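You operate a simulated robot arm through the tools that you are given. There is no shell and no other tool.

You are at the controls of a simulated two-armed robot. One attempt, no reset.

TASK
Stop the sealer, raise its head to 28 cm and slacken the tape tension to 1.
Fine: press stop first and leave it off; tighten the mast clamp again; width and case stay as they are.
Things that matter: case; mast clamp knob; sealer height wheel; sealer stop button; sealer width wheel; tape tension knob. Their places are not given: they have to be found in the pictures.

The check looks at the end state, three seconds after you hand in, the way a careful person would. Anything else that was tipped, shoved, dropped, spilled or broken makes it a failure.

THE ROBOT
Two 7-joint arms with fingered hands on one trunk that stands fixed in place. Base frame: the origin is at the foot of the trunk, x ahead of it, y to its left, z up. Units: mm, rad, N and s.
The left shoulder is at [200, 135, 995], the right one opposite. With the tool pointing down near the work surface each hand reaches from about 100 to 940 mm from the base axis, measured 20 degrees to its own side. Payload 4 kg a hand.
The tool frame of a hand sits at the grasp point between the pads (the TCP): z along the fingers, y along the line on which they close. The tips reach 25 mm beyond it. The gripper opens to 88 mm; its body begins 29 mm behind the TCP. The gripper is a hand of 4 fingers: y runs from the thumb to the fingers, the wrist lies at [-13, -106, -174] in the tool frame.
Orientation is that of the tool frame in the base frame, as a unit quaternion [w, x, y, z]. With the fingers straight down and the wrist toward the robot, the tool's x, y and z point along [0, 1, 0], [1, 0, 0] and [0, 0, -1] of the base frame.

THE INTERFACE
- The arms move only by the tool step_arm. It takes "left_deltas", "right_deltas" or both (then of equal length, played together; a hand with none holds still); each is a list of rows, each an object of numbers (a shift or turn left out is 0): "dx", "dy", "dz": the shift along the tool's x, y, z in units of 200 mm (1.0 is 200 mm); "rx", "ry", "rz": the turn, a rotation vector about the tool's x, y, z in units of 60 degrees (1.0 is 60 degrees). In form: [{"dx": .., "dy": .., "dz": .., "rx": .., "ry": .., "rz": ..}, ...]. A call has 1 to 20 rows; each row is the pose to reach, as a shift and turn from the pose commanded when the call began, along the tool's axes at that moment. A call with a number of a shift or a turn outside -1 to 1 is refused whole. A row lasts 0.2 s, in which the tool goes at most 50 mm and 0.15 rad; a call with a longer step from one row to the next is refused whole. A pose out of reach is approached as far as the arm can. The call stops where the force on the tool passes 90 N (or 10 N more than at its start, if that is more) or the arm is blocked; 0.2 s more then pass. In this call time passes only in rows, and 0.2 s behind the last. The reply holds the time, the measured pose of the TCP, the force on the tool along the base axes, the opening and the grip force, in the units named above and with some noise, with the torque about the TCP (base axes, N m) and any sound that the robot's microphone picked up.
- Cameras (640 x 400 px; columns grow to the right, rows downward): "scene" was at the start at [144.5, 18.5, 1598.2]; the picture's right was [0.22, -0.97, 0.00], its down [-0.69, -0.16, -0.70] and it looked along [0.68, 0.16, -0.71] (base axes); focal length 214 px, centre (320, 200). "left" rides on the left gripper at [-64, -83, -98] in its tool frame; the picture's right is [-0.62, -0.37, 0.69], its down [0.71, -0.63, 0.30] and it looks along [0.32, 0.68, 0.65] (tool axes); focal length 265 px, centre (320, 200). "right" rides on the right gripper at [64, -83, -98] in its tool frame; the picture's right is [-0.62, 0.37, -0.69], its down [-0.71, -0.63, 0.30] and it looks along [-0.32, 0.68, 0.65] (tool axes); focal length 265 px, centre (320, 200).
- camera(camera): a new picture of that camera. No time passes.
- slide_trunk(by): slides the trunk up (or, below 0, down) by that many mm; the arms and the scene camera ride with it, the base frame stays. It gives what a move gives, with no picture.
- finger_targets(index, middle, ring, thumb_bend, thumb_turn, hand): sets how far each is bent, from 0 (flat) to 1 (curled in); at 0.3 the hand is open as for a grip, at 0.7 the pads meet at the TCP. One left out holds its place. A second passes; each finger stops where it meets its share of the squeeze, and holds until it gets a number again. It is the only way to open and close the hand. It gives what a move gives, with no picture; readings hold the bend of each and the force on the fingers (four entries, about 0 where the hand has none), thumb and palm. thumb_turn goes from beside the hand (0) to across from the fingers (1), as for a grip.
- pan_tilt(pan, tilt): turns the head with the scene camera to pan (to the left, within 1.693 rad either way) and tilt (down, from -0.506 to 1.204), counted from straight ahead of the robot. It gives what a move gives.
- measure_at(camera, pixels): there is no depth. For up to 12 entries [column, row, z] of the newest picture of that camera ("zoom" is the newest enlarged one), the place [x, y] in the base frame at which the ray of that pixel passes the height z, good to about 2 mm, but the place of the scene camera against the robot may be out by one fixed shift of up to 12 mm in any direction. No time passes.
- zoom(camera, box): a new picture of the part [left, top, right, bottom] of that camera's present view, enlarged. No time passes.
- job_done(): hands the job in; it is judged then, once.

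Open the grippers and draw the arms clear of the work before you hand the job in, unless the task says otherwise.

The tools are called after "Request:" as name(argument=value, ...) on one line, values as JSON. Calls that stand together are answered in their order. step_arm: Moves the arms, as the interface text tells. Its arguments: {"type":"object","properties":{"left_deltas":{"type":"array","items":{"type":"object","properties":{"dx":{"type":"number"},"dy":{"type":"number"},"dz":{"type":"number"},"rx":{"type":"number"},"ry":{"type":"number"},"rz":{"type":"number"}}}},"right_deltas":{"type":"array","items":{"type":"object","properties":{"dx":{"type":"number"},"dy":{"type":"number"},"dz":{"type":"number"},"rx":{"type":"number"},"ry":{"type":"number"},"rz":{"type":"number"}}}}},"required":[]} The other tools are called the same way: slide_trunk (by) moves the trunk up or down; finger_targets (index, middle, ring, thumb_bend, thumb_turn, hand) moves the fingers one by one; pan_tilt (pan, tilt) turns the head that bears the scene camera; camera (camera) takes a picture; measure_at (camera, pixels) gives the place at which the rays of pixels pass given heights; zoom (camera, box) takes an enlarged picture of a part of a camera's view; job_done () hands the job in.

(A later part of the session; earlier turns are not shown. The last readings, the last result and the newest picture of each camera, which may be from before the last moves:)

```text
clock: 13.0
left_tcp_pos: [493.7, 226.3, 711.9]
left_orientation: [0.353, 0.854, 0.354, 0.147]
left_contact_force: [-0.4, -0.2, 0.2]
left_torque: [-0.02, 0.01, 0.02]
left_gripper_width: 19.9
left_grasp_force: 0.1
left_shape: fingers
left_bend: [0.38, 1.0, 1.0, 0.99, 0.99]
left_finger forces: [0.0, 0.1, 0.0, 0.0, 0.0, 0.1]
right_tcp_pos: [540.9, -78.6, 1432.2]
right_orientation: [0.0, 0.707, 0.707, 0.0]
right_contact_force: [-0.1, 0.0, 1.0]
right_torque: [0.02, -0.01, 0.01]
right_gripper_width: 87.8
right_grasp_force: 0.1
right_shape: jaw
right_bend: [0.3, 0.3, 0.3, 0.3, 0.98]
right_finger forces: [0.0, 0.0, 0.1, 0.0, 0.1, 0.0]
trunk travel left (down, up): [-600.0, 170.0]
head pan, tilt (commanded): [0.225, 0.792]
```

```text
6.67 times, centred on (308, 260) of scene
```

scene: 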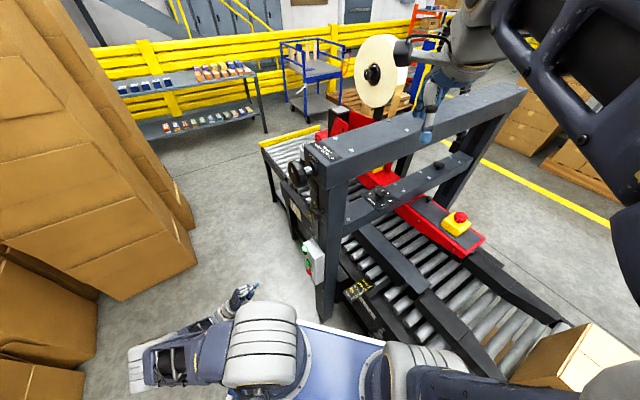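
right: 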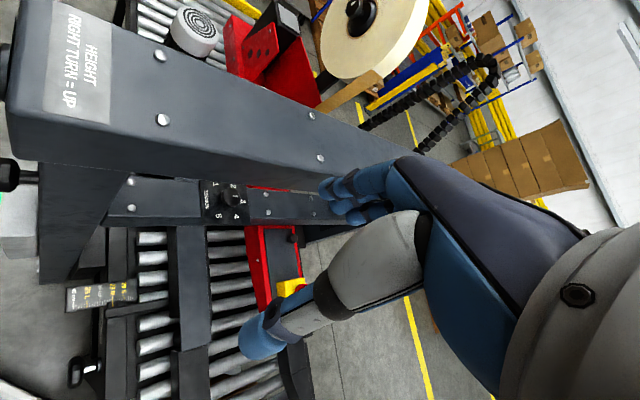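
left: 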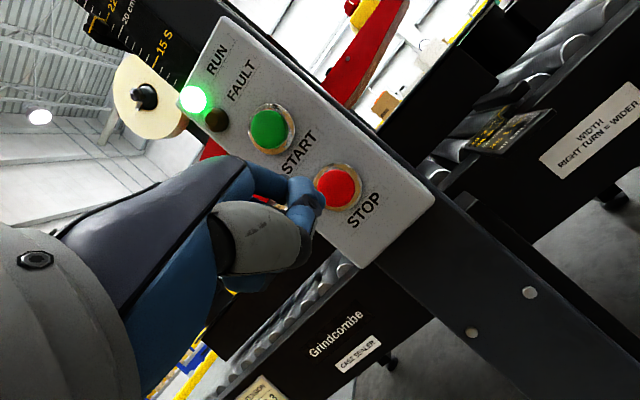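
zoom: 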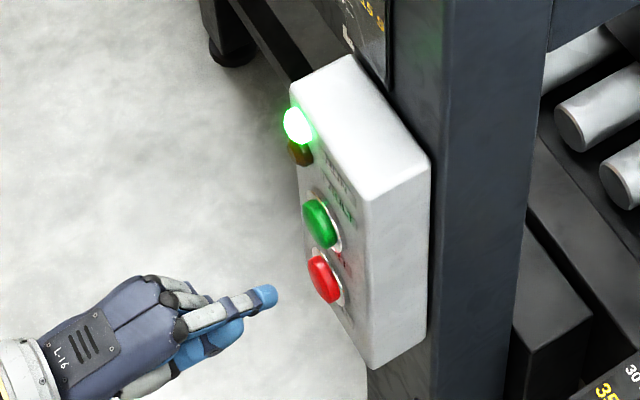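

The stop button projects just where my model says, so a straight push of about 39 mm should reach it. I advance along the face normal first to near contact, then in small steps.

Request:
step_arm(left_deltas=[{"dy": 0.053, "dz": 0.053}, {"dy": 0.106, "dz": 0.106}, {"dy": 0.12, "dz": 0.12}])

Request:
zoom(camera="scene", box=[276, 240, 340, 280])

Request:
zoom(camera="left", box=[250, 130, 410, 230])

```text
clock: 13.8
left_tcp_pos: [517.8, 203.4, 708.8]
left_orientation: [0.353, 0.854, 0.354, 0.146]
left_contact_force: [-4.7, 5.7, 1.6]
left_torque: [-0.16, -0.13, 0.05]
left_gripper_width: 19.2
left_grasp_force: 3.4
left_shape: fingers
left_bend: [0.4, 1.0, 1.0, 0.99, 0.99]
left_finger forces: [7.0, 0.0, 0.0, 0.0, 0.0, 0.0]
right_tcp_pos: [540.7, -79.3, 1432.2]
right_orientation: [-0.001, 0.707, 0.707, 0.0]
right_contact_force: [-0.5, -0.3, -0.1]
right_torque: [0.0, 0.03, -0.01]
right_gripper_width: 87.7
right_grasp_force: 0.0
right_shape: jaw
right_bend: [0.3, 0.3, 0.3, 0.3, 0.98]
right_finger forces: [0.0, 0.1, 0.0, 0.0, 0.0, 0.0]
trunk travel left (down, up): [-600.0, 170.0]
head pan, tilt (commanded): [0.225, 0.792]
heard: click
```

```text
10.00 times, centred on (308, 260) of scene
```

zoom: 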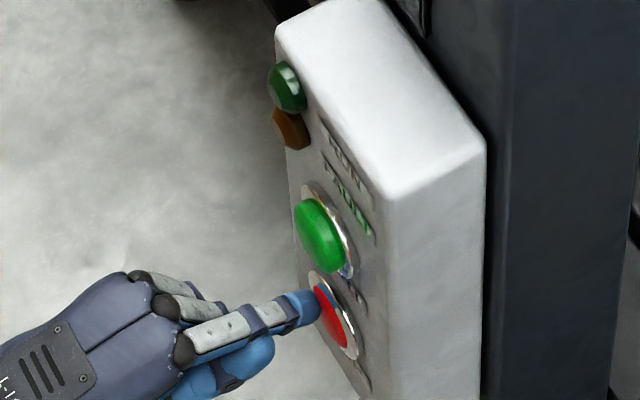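

```text
4.00 times, centred on (330, 180) of left
```

zoom: 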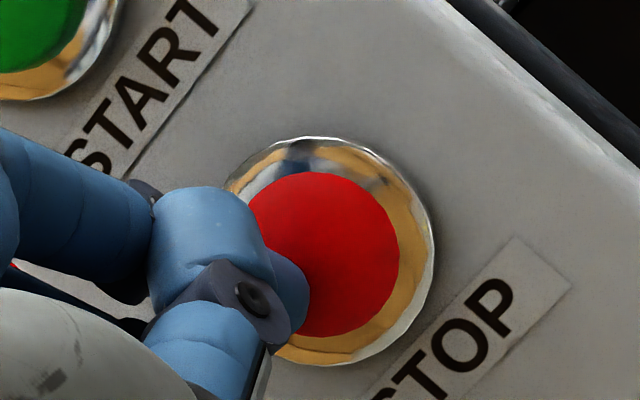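

A click was heard and the RUN lamp is dark: the sealer is stopped. I back the finger straight out by about 115 mm.

Request:
step_arm(left_deltas=[{"dy": -0.1, "dz": -0.1}, {"dy": -0.25, "dz": -0.25}, {"dy": -0.4, "dz": -0.4}])

Request:
zoom(camera="scene", box=[260, 220, 356, 280])

Request:
zoom(camera="right", box=[160, 150, 320, 250])

```text
clock: 14.6
left_tcp_pos: [437.1, 281.1, 707.0]
left_orientation: [0.353, 0.854, 0.353, 0.146]
left_contact_force: [0.0, -0.3, -0.1]
left_torque: [0.02, 0.02, 0.01]
left_gripper_width: 19.8
left_grasp_force: 0.0
left_shape: fingers
left_bend: [0.38, 1.0, 1.0, 0.99, 1.0]
left_finger forces: [0.0, 0.0, 0.0, 0.1, 0.1, 0.0]
right_tcp_pos: [541.4, -80.1, 1433.0]
right_orientation: [-0.001, 0.707, 0.707, 0.0]
right_contact_force: [0.4, -0.4, 0.5]
right_torque: [0.01, 0.0, -0.02]
right_gripper_width: 87.6
right_grasp_force: 0.0
right_shape: jaw
right_bend: [0.3, 0.3, 0.3, 0.3, 0.98]
right_finger forces: [0.1, 0.0, 0.1, 0.0, 0.0, 0.0]
trunk travel left (down, up): [-600.0, 170.0]
head pan, tilt (commanded): [0.225, 0.792]
```

```text
6.67 times, centred on (308, 250) of scene
```

zoom: 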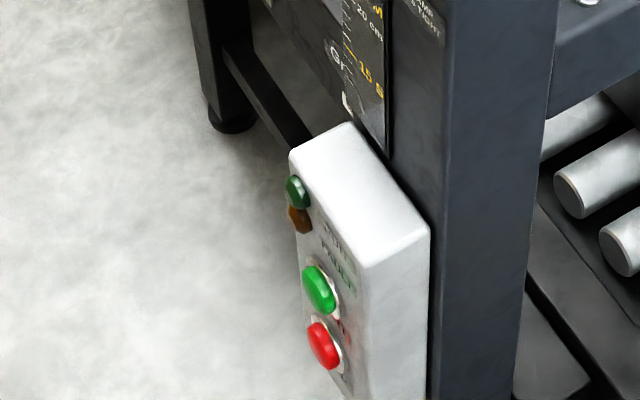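

```text
4.00 times, centred on (240, 200) of right
```

zoom: 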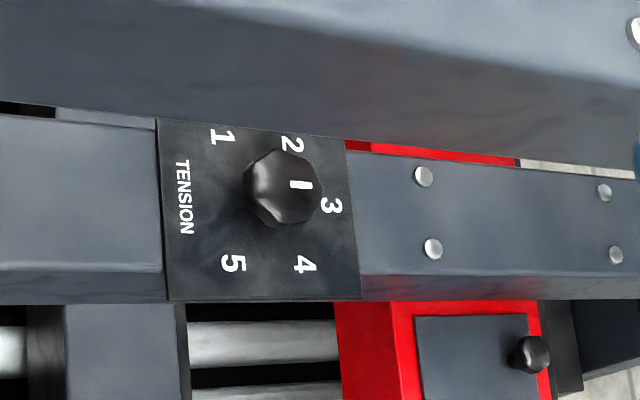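

The lamp stays dark, so stop is done. The tension mark points to 3 with numbers 60° apart, so reaching 1 means 120° counter-clockwise from above; I do that before the head rises. I lower the right hand in front of the top beam and tilt it forward 20°.

Request:
step_arm(right_deltas=[{"dz": 0.2}, {"dz": 0.4}, {"dz": 0.6}, {"dz": 0.8}, {"dz": 1.0}])

Request:
step_arm(right_deltas=[{"dz": 0.2, "rx": -0.1}, {"dz": 0.4, "rx": -0.2}, {"dz": 0.6, "rx": -0.333}])

Request:
camera(camera="right")

Request:
camera(camera="scene")

```text
clock: 15.8
left_tcp_pos: [439.2, 282.1, 708.3]
left_orientation: [0.354, 0.853, 0.354, 0.147]
left_contact_force: [-0.2, 0.4, 0.1]
left_torque: [-0.01, -0.01, 0.01]
left_gripper_width: 20.0
left_grasp_force: 0.0
left_shape: fingers
left_bend: [0.38, 1.0, 1.0, 0.99, 1.0]
left_finger forces: [0.1, 0.0, 0.0, 0.0, 0.1, 0.1]
right_tcp_pos: [543.0, -80.2, 1231.7]
right_orientation: [0.001, 0.707, 0.707, 0.0]
right_contact_force: [0.6, 0.1, -0.4]
right_torque: [-0.01, -0.01, 0.0]
right_gripper_width: 87.3
right_grasp_force: 0.1
right_shape: jaw
right_bend: [0.3, 0.3, 0.3, 0.3, 0.98]
right_finger forces: [0.0, 0.0, 0.0, 0.1, 0.0, 0.1]
trunk travel left (down, up): [-600.0, 170.0]
head pan, tilt (commanded): [0.225, 0.792]
```

```text
clock: 16.8
left_tcp_pos: [437.9, 281.7, 706.8]
left_orientation: [0.354, 0.854, 0.353, 0.147]
left_contact_force: [-0.5, -0.2, -0.2]
left_torque: [0.01, 0.0, 0.0]
left_gripper_width: 19.8
left_grasp_force: 0.0
left_shape: fingers
left_bend: [0.38, 1.0, 1.0, 0.99, 1.0]
left_finger forces: [0.0, 0.0, 0.1, 0.1, 0.1, 0.0]
right_tcp_pos: [581.8, -26.1, 1143.6]
right_orientation: [0.116, 0.661, 0.73, 0.132]
right_contact_force: [-0.9, -0.7, 0.0]
right_torque: [-0.03, -0.02, 0.0]
right_gripper_width: 88.1
right_grasp_force: 0.0
right_shape: jaw
right_bend: [0.3, 0.3, 0.3, 0.3, 0.98]
right_finger forces: [0.0, 0.0, 0.0, 0.1, 0.1, 0.0]
right hand out of reach, approached as far as the arm can: row 2, 3
trunk travel left (down, up): [-600.0, 170.0]
head pan, tilt (commanded): [0.225, 0.792]
stopped in row 3 (right hand): the arm was blocked; the commanded pose is now the measured one
```

```text
taken
```

right: 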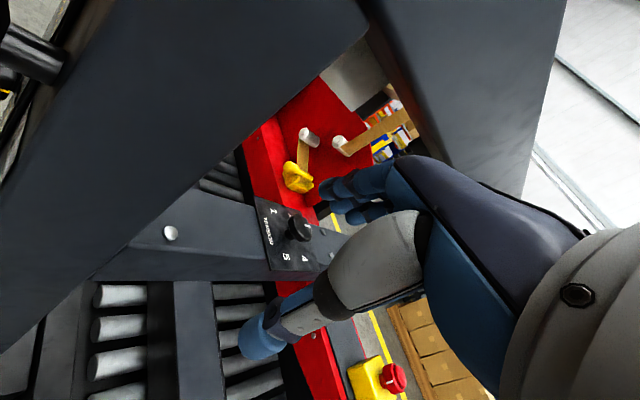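

```text
taken
```

scene: 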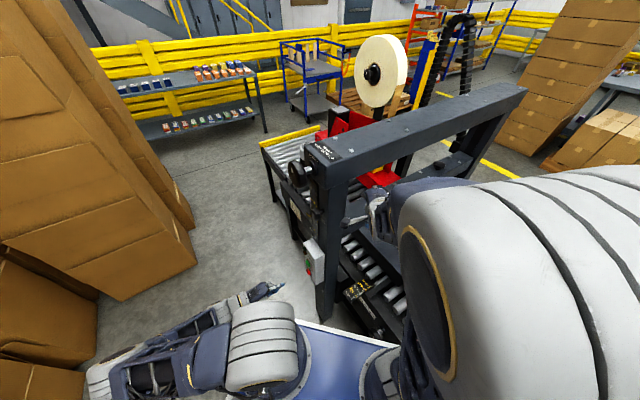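

The right arm was blocked: at (582,-26,1144) the fingers have likely met the top beam, as the pose was too near the shoulder. I back away along -y first, then move out to the right where there is room.

Request:
step_arm(right_deltas=[{"dx": -0.15, "dy": -0.014, "dz": -0.006}, {"dx": -0.3, "dy": -0.027, "dz": -0.012}, {"dx": -0.45, "dy": -0.041, "dz": -0.018}, {"dx": -0.598, "dy": -0.055, "dz": -0.024}])

Request:
camera(camera="scene")

```text
clock: 17.8
left_tcp_pos: [437.6, 282.1, 707.4]
left_orientation: [0.354, 0.854, 0.353, 0.146]
left_contact_force: [-0.1, 0.0, 0.3]
left_torque: [-0.02, 0.04, 0.04]
left_gripper_width: 19.6
left_grasp_force: 0.0
left_shape: fingers
left_bend: [0.38, 1.0, 1.0, 0.99, 1.0]
left_finger forces: [0.0, 0.1, 0.0, 0.0, 0.0, 0.0]
right_tcp_pos: [588.4, -151.3, 1146.0]
right_orientation: [0.117, 0.661, 0.73, 0.131]
right_contact_force: [0.3, -0.8, 0.3]
right_torque: [-0.01, 0.01, -0.02]
right_gripper_width: 88.0
right_grasp_force: 0.0
right_shape: jaw
right_bend: [0.3, 0.3, 0.3, 0.3, 0.98]
right_finger forces: [0.0, 0.0, 0.0, 0.0, 0.0, 0.0]
right hand out of reach, approached as far as the arm can: row 1, 2, 3, 4
trunk travel left (down, up): [-600.0, 170.0]
head pan, tilt (commanded): [0.225, 0.792]
```

```text
taken
```

scene: 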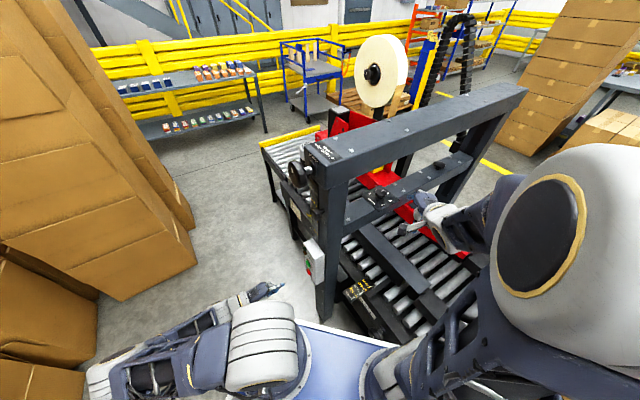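

The hand is clear now at (588,-151,1146). I carry on outward to about (706,-245) to get the right arm within comfortable reach.

Request:
step_arm(right_deltas=[{"dx": -0.13, "dy": 0.127, "dz": 0.046}, {"dx": -0.26, "dy": 0.254, "dz": 0.092}, {"dx": -0.39, "dy": 0.381, "dz": 0.138}, {"dx": -0.527, "dy": 0.508, "dz": 0.184}])

Request:
camera(camera="right")

Request:
camera(camera="scene")

```text
clock: 18.8
left_tcp_pos: [437.7, 282.3, 707.3]
left_orientation: [0.354, 0.854, 0.353, 0.145]
left_contact_force: [-0.3, 0.7, 0.5]
left_torque: [-0.02, 0.0, -0.06]
left_gripper_width: 19.8
left_grasp_force: 0.1
left_shape: fingers
left_bend: [0.38, 1.0, 1.0, 0.99, 1.0]
left_finger forces: [0.1, 0.0, 0.0, 0.1, 0.0, 0.0]
right_tcp_pos: [710.6, -242.3, 1149.2]
right_orientation: [0.117, 0.661, 0.729, 0.131]
right_contact_force: [-1.3, -0.5, 0.6]
right_torque: [-0.02, 0.01, -0.01]
right_gripper_width: 87.6
right_grasp_force: 0.0
right_shape: jaw
right_bend: [0.3, 0.3, 0.3, 0.3, 0.98]
right_finger forces: [0.1, 0.0, 0.0, 0.0, 0.0, 0.0]
trunk travel left (down, up): [-600.0, 170.0]
head pan, tilt (commanded): [0.225, 0.792]
```

```text
taken
```

right: 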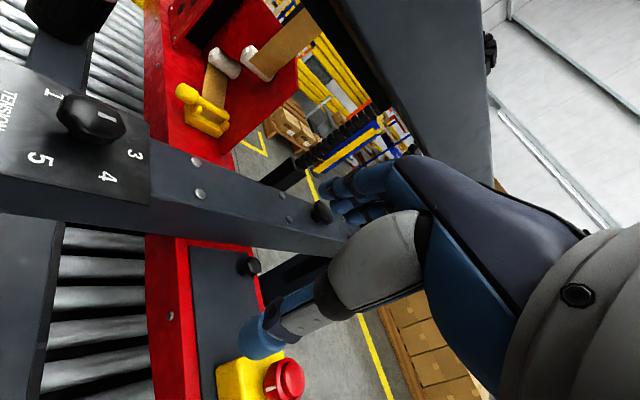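

```text
taken
```

scene: 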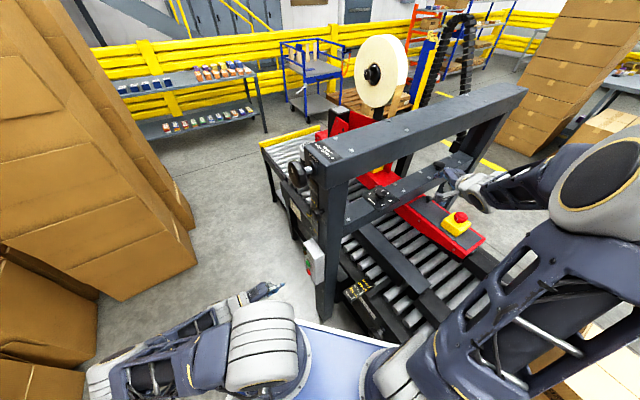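

The right view now shows the tension panel clearly: knob at (93,117), numerals 1 at (50,93), 3 at (137,155), 4 at (107,176), 5 at (40,158). I measure them and zoom in.

Request:
measure_at(camera="right", pixels=[[93, 117, 1010], [93, 117, 1025], [93, 117, 1040], [50, 93, 1000], [137, 155, 1000], [107, 176, 1000], [40, 158, 1000], [50, 93, 985], [137, 155, 985], [107, 176, 985], [40, 158, 985]])

Request:
zoom(camera="right", box=[0, 50, 200, 210])

Request:
zoom(camera="scene", box=[340, 140, 500, 240])

```text
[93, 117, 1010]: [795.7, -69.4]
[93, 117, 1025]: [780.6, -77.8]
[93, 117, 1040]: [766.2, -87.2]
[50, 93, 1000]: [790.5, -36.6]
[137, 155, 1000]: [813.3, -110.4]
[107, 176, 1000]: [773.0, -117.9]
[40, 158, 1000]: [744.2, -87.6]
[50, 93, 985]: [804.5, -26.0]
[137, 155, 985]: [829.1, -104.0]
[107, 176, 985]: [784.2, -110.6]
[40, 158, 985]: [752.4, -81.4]
```

```text
2.50 times, centred on (100, 130) of right
```

zoom: 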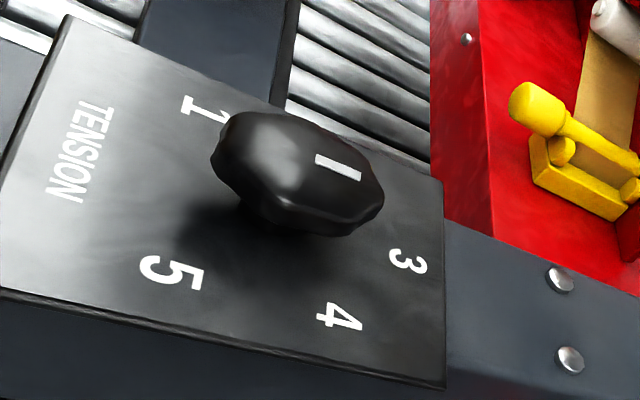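

```text
4.00 times, centred on (420, 190) of scene
```

zoom: 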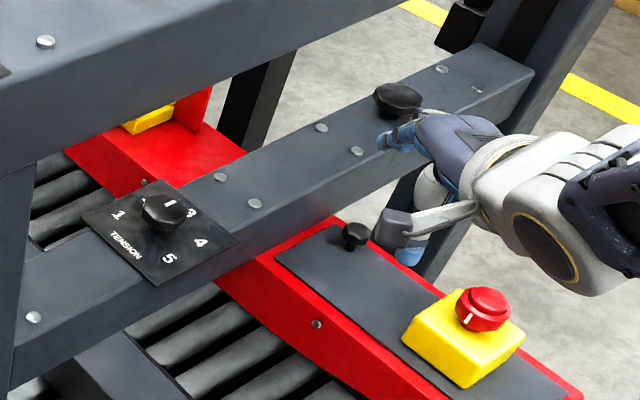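

Rays from two right-hand poses put the tension knob axis at about (785.5,-74.5), top near z=1020, panel near z=995; I estimate its diameter at 45 mm. I check the mark's direction, set the hand to a narrower opening, and yaw the right hand about +25° toward the panel.

Request:
measure_at(camera="right", pixels=[[99.2, 114, 1020], [115.6, 118.8, 1020], [93, 117, 1020], [50, 93, 995], [137, 155, 995]])

Request:
finger_targets(hand="right", index=0.38, middle=0.38, ring=0.38, thumb_bend=0.38, thumb_turn=1.0)

Request:
step_arm(right_deltas=[{"rx": 0.001, "ry": 0.048, "rz": -0.1306}, {"rx": 0.001, "ry": 0.096, "rz": -0.261}, {"rx": 0.002, "ry": 0.144, "rz": -0.3917}])

Request:
camera(camera="right")

```text
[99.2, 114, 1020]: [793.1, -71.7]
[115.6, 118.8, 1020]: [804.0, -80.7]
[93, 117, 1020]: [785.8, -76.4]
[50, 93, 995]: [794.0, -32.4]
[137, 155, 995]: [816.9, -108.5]
```

```text
clock: 19.8
left_tcp_pos: [437.8, 281.4, 707.3]
left_orientation: [0.353, 0.854, 0.353, 0.146]
left_contact_force: [1.4, 0.1, 0.4]
left_torque: [-0.02, -0.01, -0.03]
left_gripper_width: 19.8
left_grasp_force: 0.0
left_shape: fingers
left_bend: [0.38, 1.0, 1.0, 0.99, 1.0]
left_finger forces: [0.1, 0.1, 0.1, 0.0, 0.0, 0.0]
right_tcp_pos: [709.9, -242.0, 1149.7]
right_orientation: [0.117, 0.661, 0.73, 0.131]
right_contact_force: [-0.5, 0.3, -0.4]
right_torque: [-0.03, 0.03, 0.01]
right_gripper_width: 68.7
right_grasp_force: 0.1
right_shape: fingers
right_bend: [0.38, 0.38, 0.38, 0.38, 0.98]
right_finger forces: [0.0, 0.0, 0.0, 0.0, 0.1, 0.1]
trunk travel left (down, up): [-600.0, 170.0]
head pan, tilt (commanded): [0.225, 0.792]
```

```text
clock: 20.6
left_tcp_pos: [437.8, 282.1, 708.2]
left_orientation: [0.354, 0.853, 0.354, 0.147]
left_contact_force: [-0.4, 0.3, 0.2]
left_torque: [-0.02, 0.03, 0.02]
left_gripper_width: 19.4
left_grasp_force: 0.1
left_shape: fingers
left_bend: [0.38, 1.0, 1.0, 0.99, 1.0]
left_finger forces: [0.0, 0.0, 0.0, 0.1, 0.0, 0.1]
right_tcp_pos: [709.8, -243.2, 1147.6]
right_orientation: [0.085, 0.486, 0.856, 0.154]
right_contact_force: [0.1, 0.5, -0.2]
right_torque: [-0.01, 0.02, 0.02]
right_gripper_width: 68.2
right_grasp_force: 0.1
right_shape: fingers
right_bend: [0.38, 0.38, 0.38, 0.38, 0.98]
right_finger forces: [0.0, 0.0, 0.0, 0.1, 0.0, 0.1]
trunk travel left (down, up): [-600.0, 170.0]
head pan, tilt (commanded): [0.225, 0.792]
```

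```text
taken
```

right: 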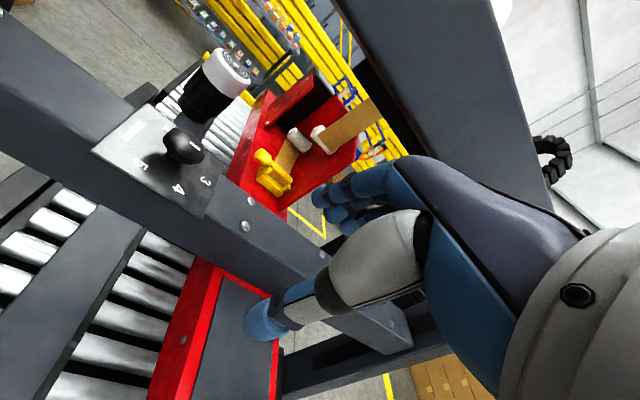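

The mark direction confirms position 3, and the hand's azimuth is now about 31°. I lower it 80 mm and move partway toward the knob below the top beam.

Request:
step_arm(right_deltas=[{"dx": -0.001, "dy": -0.07, "dz": 0.19}, {"dx": -0.0016, "dy": -0.1405, "dz": 0.38}])

Request:
step_arm(right_deltas=[{"dx": 0.108, "dy": 0.135, "dz": 0.0505}, {"dx": 0.217, "dy": 0.271, "dz": 0.101}, {"dx": 0.325, "dy": 0.406, "dz": 0.1515}])

Request:
camera(camera="right")

Request:
camera(camera="scene")

```text
clock: 21.2
left_tcp_pos: [438.2, 281.9, 707.4]
left_orientation: [0.353, 0.854, 0.354, 0.146]
left_contact_force: [0.5, 0.3, -0.6]
left_torque: [-0.02, 0.01, 0.05]
left_gripper_width: 19.7
left_grasp_force: 0.1
left_shape: fingers
left_bend: [0.38, 1.0, 1.0, 0.99, 1.0]
left_finger forces: [0.0, 0.0, 0.0, 0.0, 0.0, 0.0]
right_tcp_pos: [708.6, -241.0, 1065.6]
right_orientation: [0.085, 0.487, 0.856, 0.152]
right_contact_force: [0.3, -0.4, -0.1]
right_torque: [-0.03, -0.05, 0.01]
right_gripper_width: 68.3
right_grasp_force: 0.1
right_shape: fingers
right_bend: [0.38, 0.38, 0.38, 0.38, 0.98]
right_finger forces: [0.1, 0.0, 0.0, 0.1, 0.1, 0.1]
trunk travel left (down, up): [-600.0, 170.0]
head pan, tilt (commanded): [0.225, 0.792]
```

```text
clock: 22.0
left_tcp_pos: [439.3, 281.3, 707.1]
left_orientation: [0.354, 0.854, 0.353, 0.146]
left_contact_force: [0.0, 1.0, -0.6]
left_torque: [0.03, 0.02, -0.05]
left_gripper_width: 19.6
left_grasp_force: 0.0
left_shape: fingers
left_bend: [0.38, 1.0, 1.0, 0.99, 1.0]
left_finger forces: [0.1, 0.0, 0.0, 0.1, 0.0, 0.0]
right_tcp_pos: [750.6, -143.6, 1071.7]
right_orientation: [0.087, 0.488, 0.855, 0.153]
right_contact_force: [-0.3, 0.3, -0.2]
right_torque: [0.04, -0.01, -0.01]
right_gripper_width: 68.5
right_grasp_force: 0.1
right_shape: fingers
right_bend: [0.38, 0.38, 0.38, 0.38, 0.98]
right_finger forces: [0.0, 0.0, 0.0, 0.0, 0.0, 0.0]
trunk travel left (down, up): [-600.0, 170.0]
head pan, tilt (commanded): [0.225, 0.792]
```

```text
taken
```

right: 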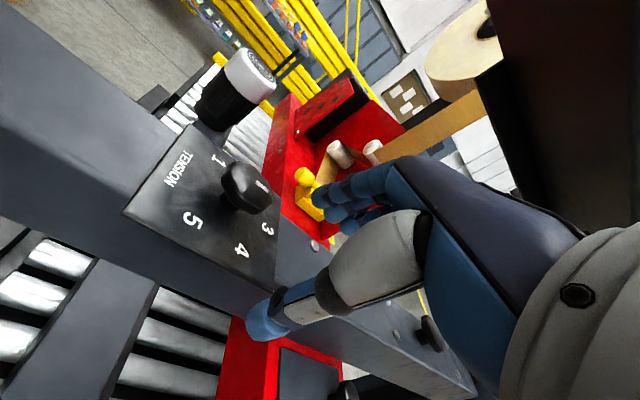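

```text
taken
```

scene: 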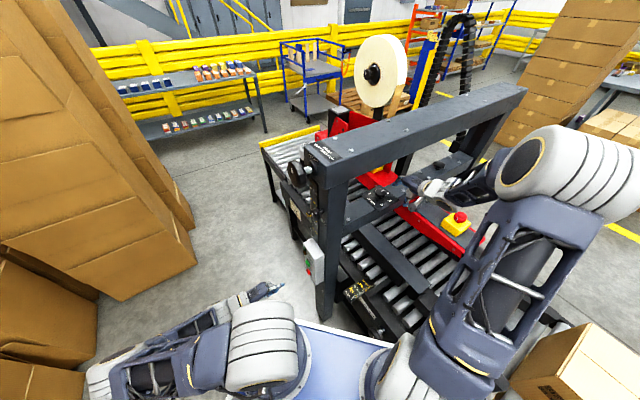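

The knob shows at (247,183) in the right view and the path is clear. I continue over the knob at z≈1068.

Request:
measure_at(camera="right", pixels=[[247, 183, 1020], [247, 183, 1025], [250, 188, 1020]])

Request:
zoom(camera="right", box=[170, 120, 330, 220])

Request:
step_arm(right_deltas=[{"dx": 0.108, "dy": 0.135, "dz": 0.0505}, {"dx": 0.217, "dy": 0.271, "dz": 0.101}])

Request:
camera(camera="right")

Request:
zoom(camera="scene", box=[340, 150, 468, 230])

```text
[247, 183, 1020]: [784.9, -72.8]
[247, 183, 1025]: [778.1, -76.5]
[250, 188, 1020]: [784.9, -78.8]
```

```text
4.00 times, centred on (250, 170) of right
```

zoom: 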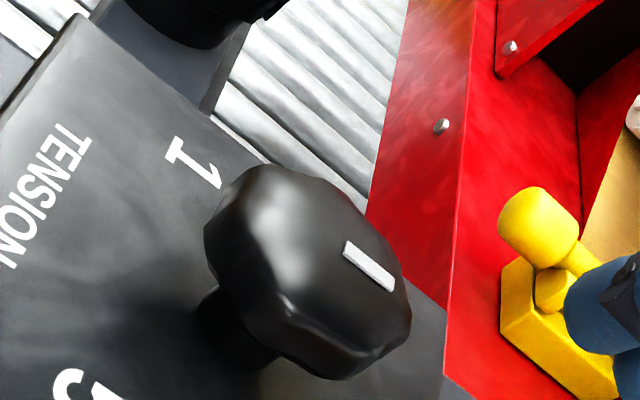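

```text
clock: 22.6
left_tcp_pos: [439.5, 283.1, 707.0]
left_orientation: [0.353, 0.854, 0.354, 0.146]
left_contact_force: [-0.6, 0.5, 1.1]
left_torque: [-0.01, -0.02, 0.0]
left_gripper_width: 19.8
left_grasp_force: 0.1
left_shape: fingers
left_bend: [0.38, 1.0, 1.0, 0.99, 1.0]
left_finger forces: [0.0, 0.1, 0.0, 0.0, 0.1, 0.0]
right_tcp_pos: [777.4, -79.8, 1067.5]
right_orientation: [0.086, 0.488, 0.855, 0.153]
right_contact_force: [-0.8, -0.8, 0.8]
right_torque: [0.02, 0.01, 0.0]
right_gripper_width: 68.1
right_grasp_force: 0.1
right_shape: fingers
right_bend: [0.38, 0.38, 0.38, 0.38, 0.98]
right_finger forces: [0.0, 0.0, 0.0, 0.0, 0.0, 0.0]
trunk travel left (down, up): [-600.0, 170.0]
head pan, tilt (commanded): [0.225, 0.792]
```

```text
taken
```

right: 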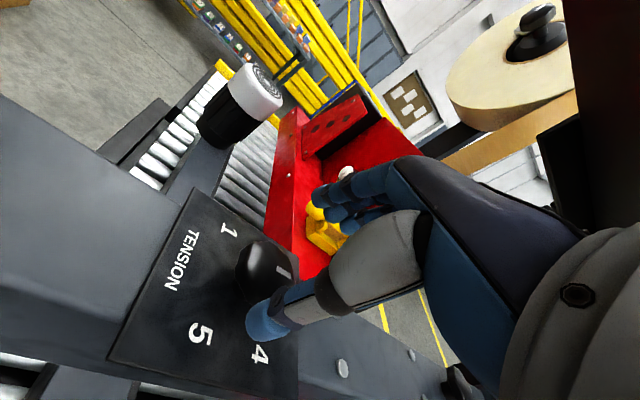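

```text
5.00 times, centred on (404, 190) of scene
```

zoom: 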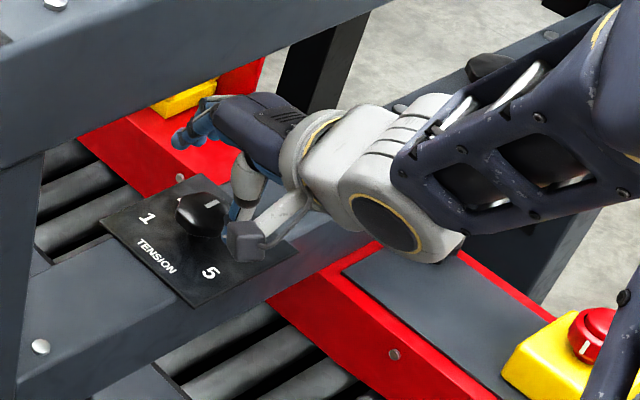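

The hand is over the knob with the thumb just clear of it. I lower 27 mm, then reduce the forward tilt to about 10° so the thumb tip will not touch the panel.

Request:
step_arm(right_deltas=[{"dx": 0.008, "dy": -0.015, "dz": 0.068}, {"dx": 0.016, "dy": -0.03, "dz": 0.136}])

Request:
step_arm(right_deltas=[{"rx": 0.083}, {"rx": 0.1667}])

Request:
camera(camera="right")

Request:
zoom(camera="scene", box=[340, 150, 468, 230])

```text
clock: 23.2
left_tcp_pos: [437.8, 280.9, 707.0]
left_orientation: [0.354, 0.854, 0.353, 0.145]
left_contact_force: [1.3, -0.1, -0.4]
left_torque: [0.01, -0.02, -0.01]
left_gripper_width: 19.6
left_grasp_force: 0.1
left_shape: fingers
left_bend: [0.38, 1.0, 1.0, 0.99, 1.0]
left_finger forces: [0.1, 0.1, 0.0, 0.0, 0.0, 0.0]
right_tcp_pos: [781.1, -72.5, 1040.0]
right_orientation: [0.086, 0.487, 0.856, 0.153]
right_contact_force: [-0.6, 0.6, 0.3]
right_torque: [-0.02, -0.03, -0.02]
right_gripper_width: 68.2
right_grasp_force: 0.0
right_shape: fingers
right_bend: [0.38, 0.38, 0.38, 0.38, 0.98]
right_finger forces: [0.0, 0.1, 0.0, 0.0, 0.0, 0.0]
trunk travel left (down, up): [-600.0, 170.0]
head pan, tilt (commanded): [0.225, 0.792]
```

```text
clock: 23.8
left_tcp_pos: [438.8, 282.6, 707.1]
left_orientation: [0.354, 0.853, 0.353, 0.147]
left_contact_force: [-0.4, -0.3, -0.1]
left_torque: [0.01, -0.02, 0.01]
left_gripper_width: 19.6
left_grasp_force: 0.1
left_shape: fingers
left_bend: [0.38, 1.0, 1.0, 0.99, 1.0]
left_finger forces: [0.0, 0.0, 0.0, 0.0, 0.0, 0.0]
right_tcp_pos: [780.4, -71.2, 1040.2]
right_orientation: [0.043, 0.493, 0.866, 0.078]
right_contact_force: [0.2, -0.1, 0.3]
right_torque: [0.02, -0.02, -0.01]
right_gripper_width: 68.6
right_grasp_force: 0.0
right_shape: fingers
right_bend: [0.38, 0.38, 0.38, 0.38, 0.98]
right_finger forces: [0.0, 0.0, 0.0, 0.0, 0.0, 0.0]
trunk travel left (down, up): [-600.0, 170.0]
head pan, tilt (commanded): [0.225, 0.792]
```

```text
taken
```

right: 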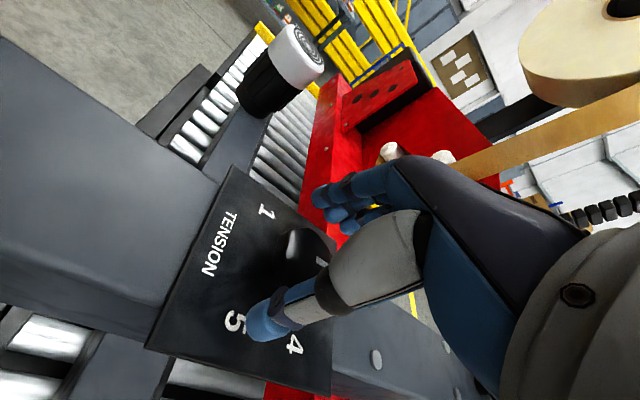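

```text
5.00 times, centred on (404, 190) of scene
```

zoom: 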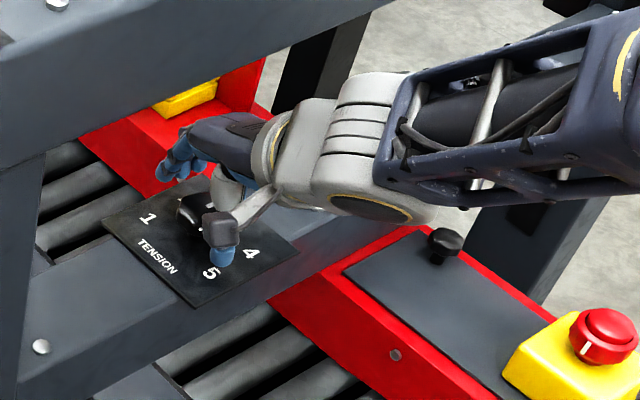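

The knob top is about 20 mm ahead of the TCP and centered. I narrow the opening a little and lower 13 mm so the pads straddle the knob.

Request:
finger_targets(hand="right", index=0.42, middle=0.42, ring=0.42, thumb_bend=0.42)

Request:
step_arm(right_deltas=[{"dx": 0.0, "dy": -0.006, "dz": 0.032}, {"dx": 0.0, "dy": -0.0115, "dz": 0.064}])

Request:
camera(camera="right")

Request:
zoom(camera="scene", box=[350, 165, 430, 215])

```text
clock: 24.8
left_tcp_pos: [438.6, 282.6, 707.7]
left_orientation: [0.353, 0.853, 0.355, 0.147]
left_contact_force: [-0.1, 0.3, 0.2]
left_torque: [0.0, 0.02, 0.0]
left_gripper_width: 20.0
left_grasp_force: 0.1
left_shape: fingers
left_bend: [0.38, 1.0, 1.0, 0.99, 1.0]
left_finger forces: [0.0, 0.0, 0.0, 0.0, 0.1, 0.0]
right_tcp_pos: [781.1, -72.6, 1039.6]
right_orientation: [0.044, 0.493, 0.865, 0.077]
right_contact_force: [0.1, 0.3, 0.1]
right_torque: [0.02, -0.03, 0.02]
right_gripper_width: 59.7
right_grasp_force: 0.0
right_shape: fingers
right_bend: [0.42, 0.42, 0.42, 0.42, 0.99]
right_finger forces: [0.0, 0.0, 0.0, 0.0, 0.0, 0.1]
trunk travel left (down, up): [-600.0, 170.0]
head pan, tilt (commanded): [0.225, 0.792]
```

```text
clock: 25.4
left_tcp_pos: [438.5, 281.9, 707.4]
left_orientation: [0.353, 0.854, 0.353, 0.146]
left_contact_force: [-0.5, -0.1, 0.1]
left_torque: [-0.01, 0.0, -0.03]
left_gripper_width: 19.6
left_grasp_force: 0.0
left_shape: fingers
left_bend: [0.38, 1.0, 1.0, 0.99, 1.0]
left_finger forces: [0.1, 0.0, 0.1, 0.1, 0.0, 0.0]
right_tcp_pos: [780.8, -71.4, 1029.2]
right_orientation: [0.043, 0.492, 0.866, 0.077]
right_contact_force: [-0.4, 0.1, -0.5]
right_torque: [0.02, 0.0, 0.0]
right_gripper_width: 59.5
right_grasp_force: 0.0
right_shape: fingers
right_bend: [0.42, 0.42, 0.42, 0.42, 0.99]
right_finger forces: [0.0, 0.0, 0.0, 0.0, 0.0, 0.1]
trunk travel left (down, up): [-600.0, 170.0]
head pan, tilt (commanded): [0.225, 0.792]
```

```text
taken
```

right: 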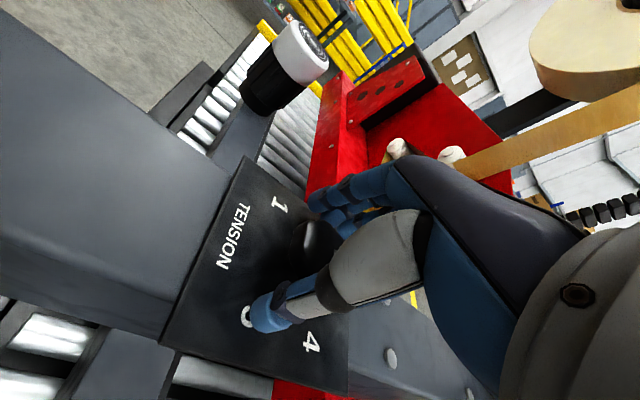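

```text
8.00 times, centred on (390, 190) of scene
```

zoom: 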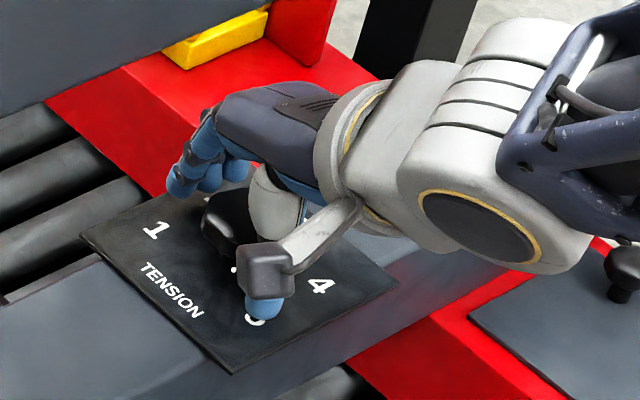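

The pads straddle the knob, thumb near the 5 and fingers beyond it, with no contact force yet. I lower 3 mm more and close the fingers on the knob.

Request:
step_arm(right_deltas=[{"dy": -0.002, "dz": 0.014}])

Request:
finger_targets(hand="right", index=0.65, middle=0.65, ring=0.65, thumb_bend=0.65)

Request:
camera(camera="right")

Request:
zoom(camera="scene", box=[350, 165, 430, 215])

```text
clock: 25.8
left_tcp_pos: [438.6, 283.7, 707.8]
left_orientation: [0.354, 0.853, 0.354, 0.146]
left_contact_force: [-0.5, 0.5, 1.0]
left_torque: [0.02, 0.04, -0.03]
left_gripper_width: 19.6
left_grasp_force: 0.1
left_shape: fingers
left_bend: [0.38, 1.0, 1.0, 0.99, 1.0]
left_finger forces: [0.0, 0.0, 0.0, 0.0, 0.0, 0.1]
right_tcp_pos: [780.6, -72.0, 1026.8]
right_orientation: [0.043, 0.492, 0.866, 0.079]
right_contact_force: [-0.2, 0.0, 8.5]
right_torque: [-0.13, 0.27, 0.0]
right_gripper_width: 59.4
right_grasp_force: 3.8
right_shape: fingers
right_bend: [0.42, 0.42, 0.42, 0.42, 0.99]
right_finger forces: [0.0, 0.1, 0.0, 0.1, 7.9, 0.1]
trunk travel left (down, up): [-600.0, 170.0]
head pan, tilt (commanded): [0.225, 0.792]
```

```text
clock: 26.8
left_tcp_pos: [436.5, 281.4, 707.5]
left_orientation: [0.353, 0.854, 0.353, 0.146]
left_contact_force: [0.2, 0.4, 1.0]
left_torque: [0.0, 0.01, -0.01]
left_gripper_width: 19.6
left_grasp_force: 0.0
left_shape: fingers
left_bend: [0.38, 1.0, 1.0, 0.99, 1.0]
left_finger forces: [0.0, 0.1, 0.0, 0.0, 0.0, 0.1]
right_tcp_pos: [779.1, -71.8, 1024.9]
right_orientation: [0.043, 0.492, 0.866, 0.078]
right_contact_force: [0.4, 0.6, 7.0]
right_torque: [-0.09, 0.23, 0.02]
right_gripper_width: 25.9
right_grasp_force: 12.4
right_shape: fingers
right_bend: [0.59, 0.61, 0.62, 0.57, 1.0]
right_finger forces: [4.1, 3.1, 1.7, 0.0, 16.0, 0.0]
trunk travel left (down, up): [-600.0, 170.0]
head pan, tilt (commanded): [0.225, 0.792]
```

```text
taken
```

right: 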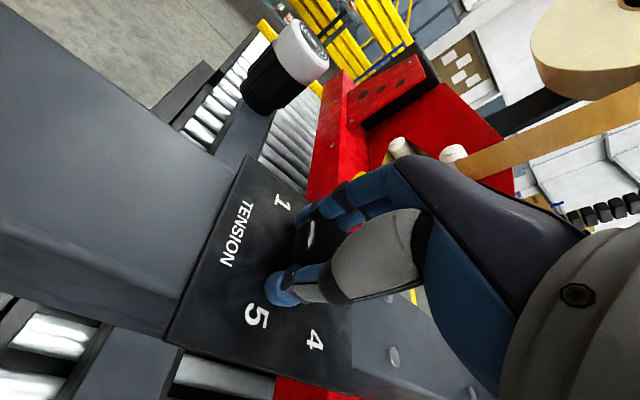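

```text
8.00 times, centred on (390, 190) of scene
```

zoom: 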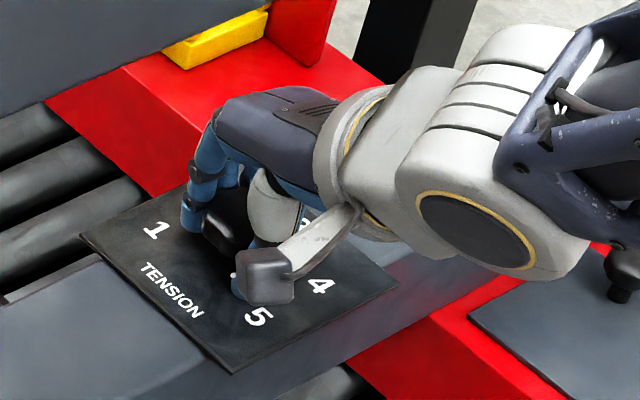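

The fingers hold the knob (index 4 N, middle 3 N, thumb 16 N, some of it on the panel). I ease up 2 mm and turn 30° counter-clockwise about the knob axis.

Request:
step_arm(right_deltas=[{"dz": -0.01, "dx": -0.003, "dy": -0.002, "ry": 0.022, "rz": -0.123}, {"dz": -0.011, "dx": -0.006, "dy": -0.005, "ry": 0.044, "rz": -0.246}, {"dz": -0.012, "dx": -0.01, "dy": -0.008, "ry": 0.066, "rz": -0.37}, {"dz": -0.012, "dx": -0.013, "dy": -0.0115, "ry": 0.089, "rz": -0.493}])

Request:
zoom(camera="right", box=[200, 140, 360, 340])

Request:
zoom(camera="scene", box=[350, 165, 430, 215])

```text
clock: 27.8
left_tcp_pos: [437.0, 282.7, 707.5]
left_orientation: [0.353, 0.853, 0.354, 0.147]
left_contact_force: [-0.3, 1.0, -0.3]
left_torque: [-0.01, -0.01, 0.0]
left_gripper_width: 19.8
left_grasp_force: 0.1
left_shape: fingers
left_bend: [0.38, 1.0, 1.0, 0.99, 1.0]
left_finger forces: [0.0, 0.0, 0.1, 0.0, 0.0, 0.1]
right_tcp_pos: [777.9, -75.6, 1025.6]
right_orientation: [0.021, 0.25, 0.964, 0.087]
right_contact_force: [-2.7, 0.6, -1.6]
right_torque: [-0.03, 0.09, -0.02]
right_gripper_width: 25.3
right_grasp_force: 10.0
right_shape: fingers
right_bend: [0.59, 0.61, 0.63, 0.58, 0.99]
right_finger forces: [4.8, 3.5, 1.8, 0.1, 9.7, 0.1]
trunk travel left (down, up): [-600.0, 170.0]
head pan, tilt (commanded): [0.225, 0.792]
```

```text
2.00 times, centred on (280, 240) of right
```

zoom: 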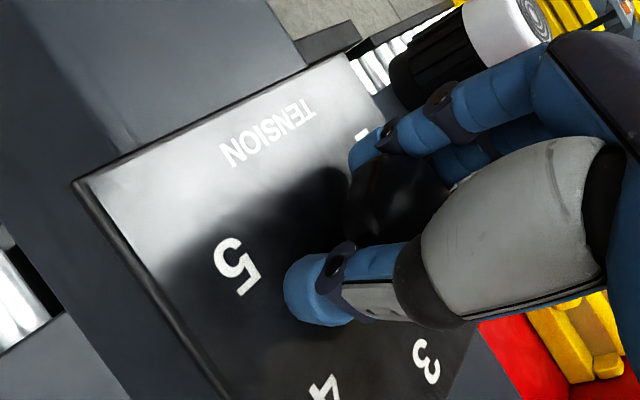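

```text
8.00 times, centred on (390, 190) of scene
```

zoom: 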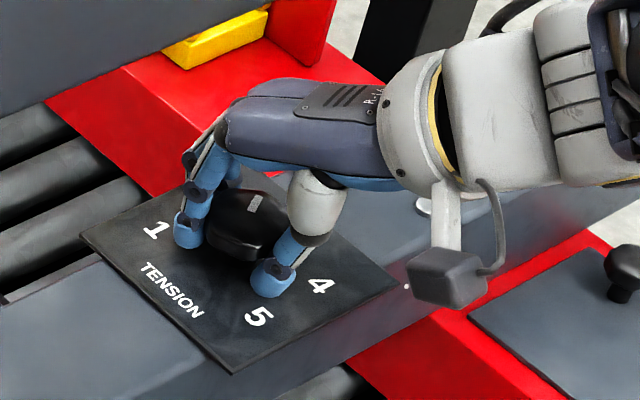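

The mark turned with the hand, now about 30° past the 3 toward the 2. I continue another 30°.

Request:
step_arm(right_deltas=[{"dx": -0.004, "dy": -0.003, "ry": 0.022, "rz": -0.123}, {"dx": -0.008, "dy": -0.006, "ry": 0.044, "rz": -0.246}, {"dx": -0.012, "dy": -0.009, "ry": 0.066, "rz": -0.37}, {"dx": -0.0156, "dy": -0.012, "dz": -0.002, "ry": 0.089, "rz": -0.493}])

Request:
zoom(camera="right", box=[200, 140, 360, 340])

Request:
zoom(camera="scene", box=[350, 165, 430, 215])

Request:
camera(camera="scene")

```text
clock: 28.8
left_tcp_pos: [438.2, 282.3, 706.2]
left_orientation: [0.353, 0.854, 0.354, 0.146]
left_contact_force: [-0.6, -0.8, 1.1]
left_torque: [0.02, -0.02, -0.04]
left_gripper_width: 19.6
left_grasp_force: 0.1
left_shape: fingers
left_bend: [0.38, 1.0, 1.0, 0.99, 1.0]
left_finger forces: [0.1, 0.0, 0.0, 0.1, 0.1, 0.0]
right_tcp_pos: [779.4, -79.0, 1026.1]
right_orientation: [-0.002, -0.008, 0.996, 0.09]
right_contact_force: [-9.4, 0.7, -3.6]
right_torque: [-0.09, 0.11, 0.05]
right_gripper_width: 25.7
right_grasp_force: 10.8
right_shape: fingers
right_bend: [0.58, 0.62, 0.64, 0.58, 0.98]
right_finger forces: [6.6, 3.8, 0.8, 0.0, 10.3, 0.0]
trunk travel left (down, up): [-600.0, 170.0]
head pan, tilt (commanded): [0.225, 0.792]
```

```text
2.00 times, centred on (280, 240) of right
```

zoom: 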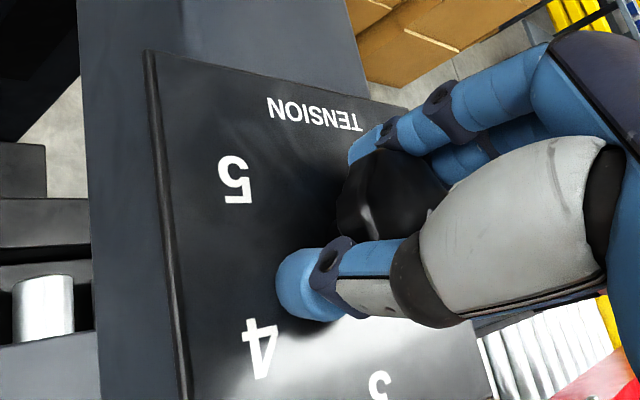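

```text
8.00 times, centred on (390, 190) of scene
```

zoom: 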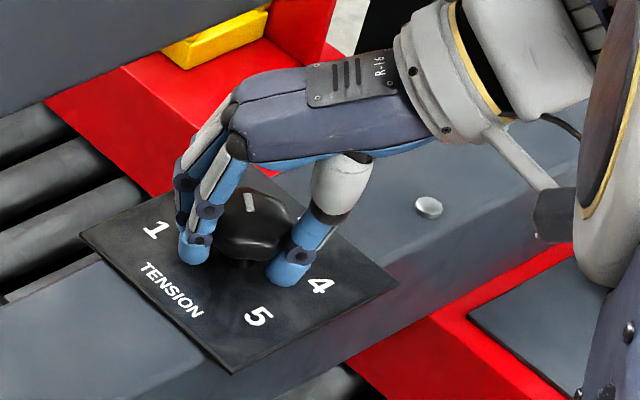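

```text
taken
```

scene: 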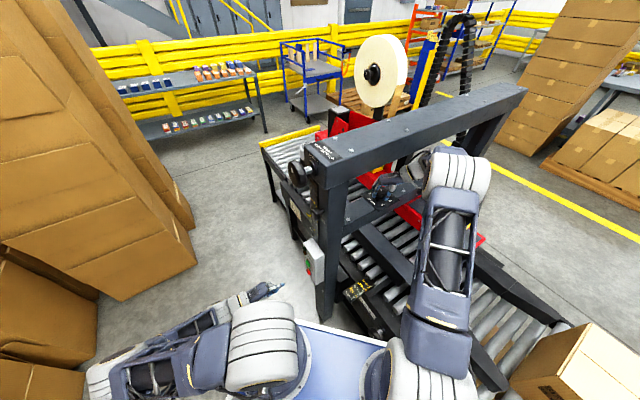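

The mark is now near the 2 (about 55–60° turned), and the hand is at azimuth 91°. I open the fingers, rise slightly, swing back 60° and prepare to regrasp.

Request:
finger_targets(hand="right", index=0.4, middle=0.4, ring=0.4, thumb_bend=0.4)

Request:
step_arm(right_deltas=[{"dy": 0.0055, "dz": -0.032}])

Request:
step_arm(right_deltas=[{"ry": -0.022, "rz": 0.123, "dy": 0.004, "dz": 0.001}, {"ry": -0.045, "rz": 0.246, "dy": 0.009, "dz": 0.002}, {"ry": -0.067, "rz": 0.369, "dy": 0.013, "dz": 0.002}, {"ry": -0.09, "rz": 0.492, "dy": 0.018, "dz": 0.003}, {"ry": -0.112, "rz": 0.615, "dy": 0.022, "dz": 0.004}, {"ry": -0.134, "rz": 0.738, "dy": 0.027, "dz": 0.005}, {"ry": -0.157, "rz": 0.861, "dy": 0.031, "dz": 0.006}, {"rx": -0.003, "ry": -0.179, "rz": 0.98, "dy": 0.036, "dz": 0.0065}])

Request:
camera(camera="right")

Request:
zoom(camera="scene", box=[350, 165, 430, 215])

```text
clock: 29.8
left_tcp_pos: [437.8, 283.3, 706.7]
left_orientation: [0.353, 0.853, 0.354, 0.147]
left_contact_force: [-0.5, -0.9, -0.4]
left_torque: [0.02, 0.02, -0.03]
left_gripper_width: 19.8
left_grasp_force: 0.1
left_shape: fingers
left_bend: [0.38, 1.0, 1.0, 0.99, 1.0]
left_finger forces: [0.1, 0.0, 0.1, 0.0, 0.1, 0.1]
right_tcp_pos: [780.7, -78.8, 1026.4]
right_orientation: [0.0, -0.007, 0.996, 0.09]
right_contact_force: [1.1, 0.0, 3.6]
right_torque: [-0.13, -0.03, 0.01]
right_gripper_width: 63.3
right_grasp_force: 1.7
right_shape: fingers
right_bend: [0.4, 0.4, 0.4, 0.4, 0.99]
right_finger forces: [0.0, 0.0, 0.0, 0.0, 3.1, 0.0]
trunk travel left (down, up): [-600.0, 170.0]
head pan, tilt (commanded): [0.225, 0.792]
```

```text
clock: 30.2
left_tcp_pos: [438.4, 282.2, 706.1]
left_orientation: [0.353, 0.853, 0.355, 0.147]
left_contact_force: [0.1, -0.5, -0.1]
left_torque: [-0.02, -0.01, 0.02]
left_gripper_width: 19.6
left_grasp_force: 0.0
left_shape: fingers
left_bend: [0.38, 1.0, 1.0, 0.99, 1.0]
left_finger forces: [0.0, 0.0, 0.0, 0.0, 0.1, 0.0]
right_tcp_pos: [781.2, -78.0, 1031.9]
right_orientation: [-0.002, -0.007, 0.996, 0.09]
right_contact_force: [-1.4, -0.2, 0.1]
right_torque: [0.01, 0.01, 0.0]
right_gripper_width: 63.1
right_grasp_force: 0.0
right_shape: fingers
right_bend: [0.4, 0.4, 0.4, 0.4, 0.99]
right_finger forces: [0.0, 0.0, 0.1, 0.0, 0.0, 0.1]
trunk travel left (down, up): [-600.0, 170.0]
head pan, tilt (commanded): [0.225, 0.792]
```

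```text
clock: 32.0
left_tcp_pos: [438.4, 282.9, 707.4]
left_orientation: [0.353, 0.853, 0.354, 0.147]
left_contact_force: [0.0, -1.0, -0.5]
left_torque: [0.02, -0.04, -0.03]
left_gripper_width: 19.7
left_grasp_force: 0.1
left_shape: fingers
left_bend: [0.38, 1.0, 1.0, 0.99, 1.0]
left_finger forces: [0.0, 0.0, 0.0, 0.0, 0.0, 0.1]
right_tcp_pos: [781.0, -71.7, 1032.0]
right_orientation: [0.044, 0.491, 0.867, 0.079]
right_contact_force: [0.3, 0.7, 0.6]
right_torque: [0.01, 0.01, -0.03]
right_gripper_width: 62.9
right_grasp_force: 0.0
right_shape: fingers
right_bend: [0.4, 0.4, 0.4, 0.4, 0.99]
right_finger forces: [0.0, 0.0, 0.1, 0.0, 0.1, 0.1]
trunk travel left (down, up): [-600.0, 170.0]
head pan, tilt (commanded): [0.225, 0.792]
```

```text
taken
```

right: 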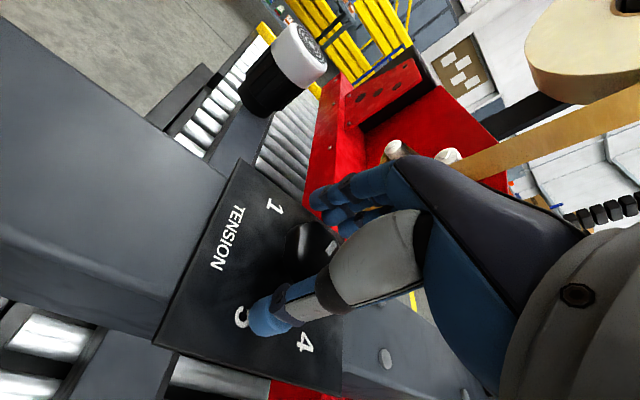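

```text
8.00 times, centred on (390, 190) of scene
```

zoom: 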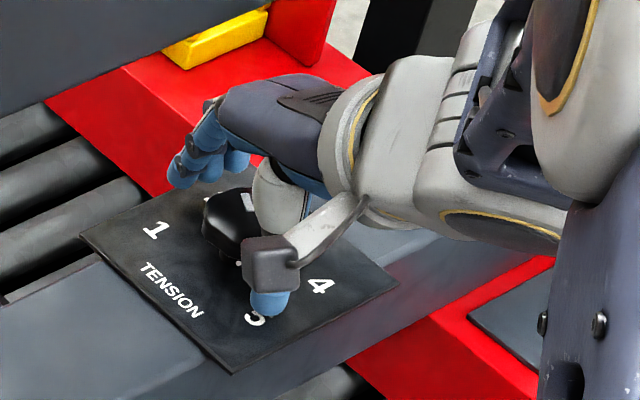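

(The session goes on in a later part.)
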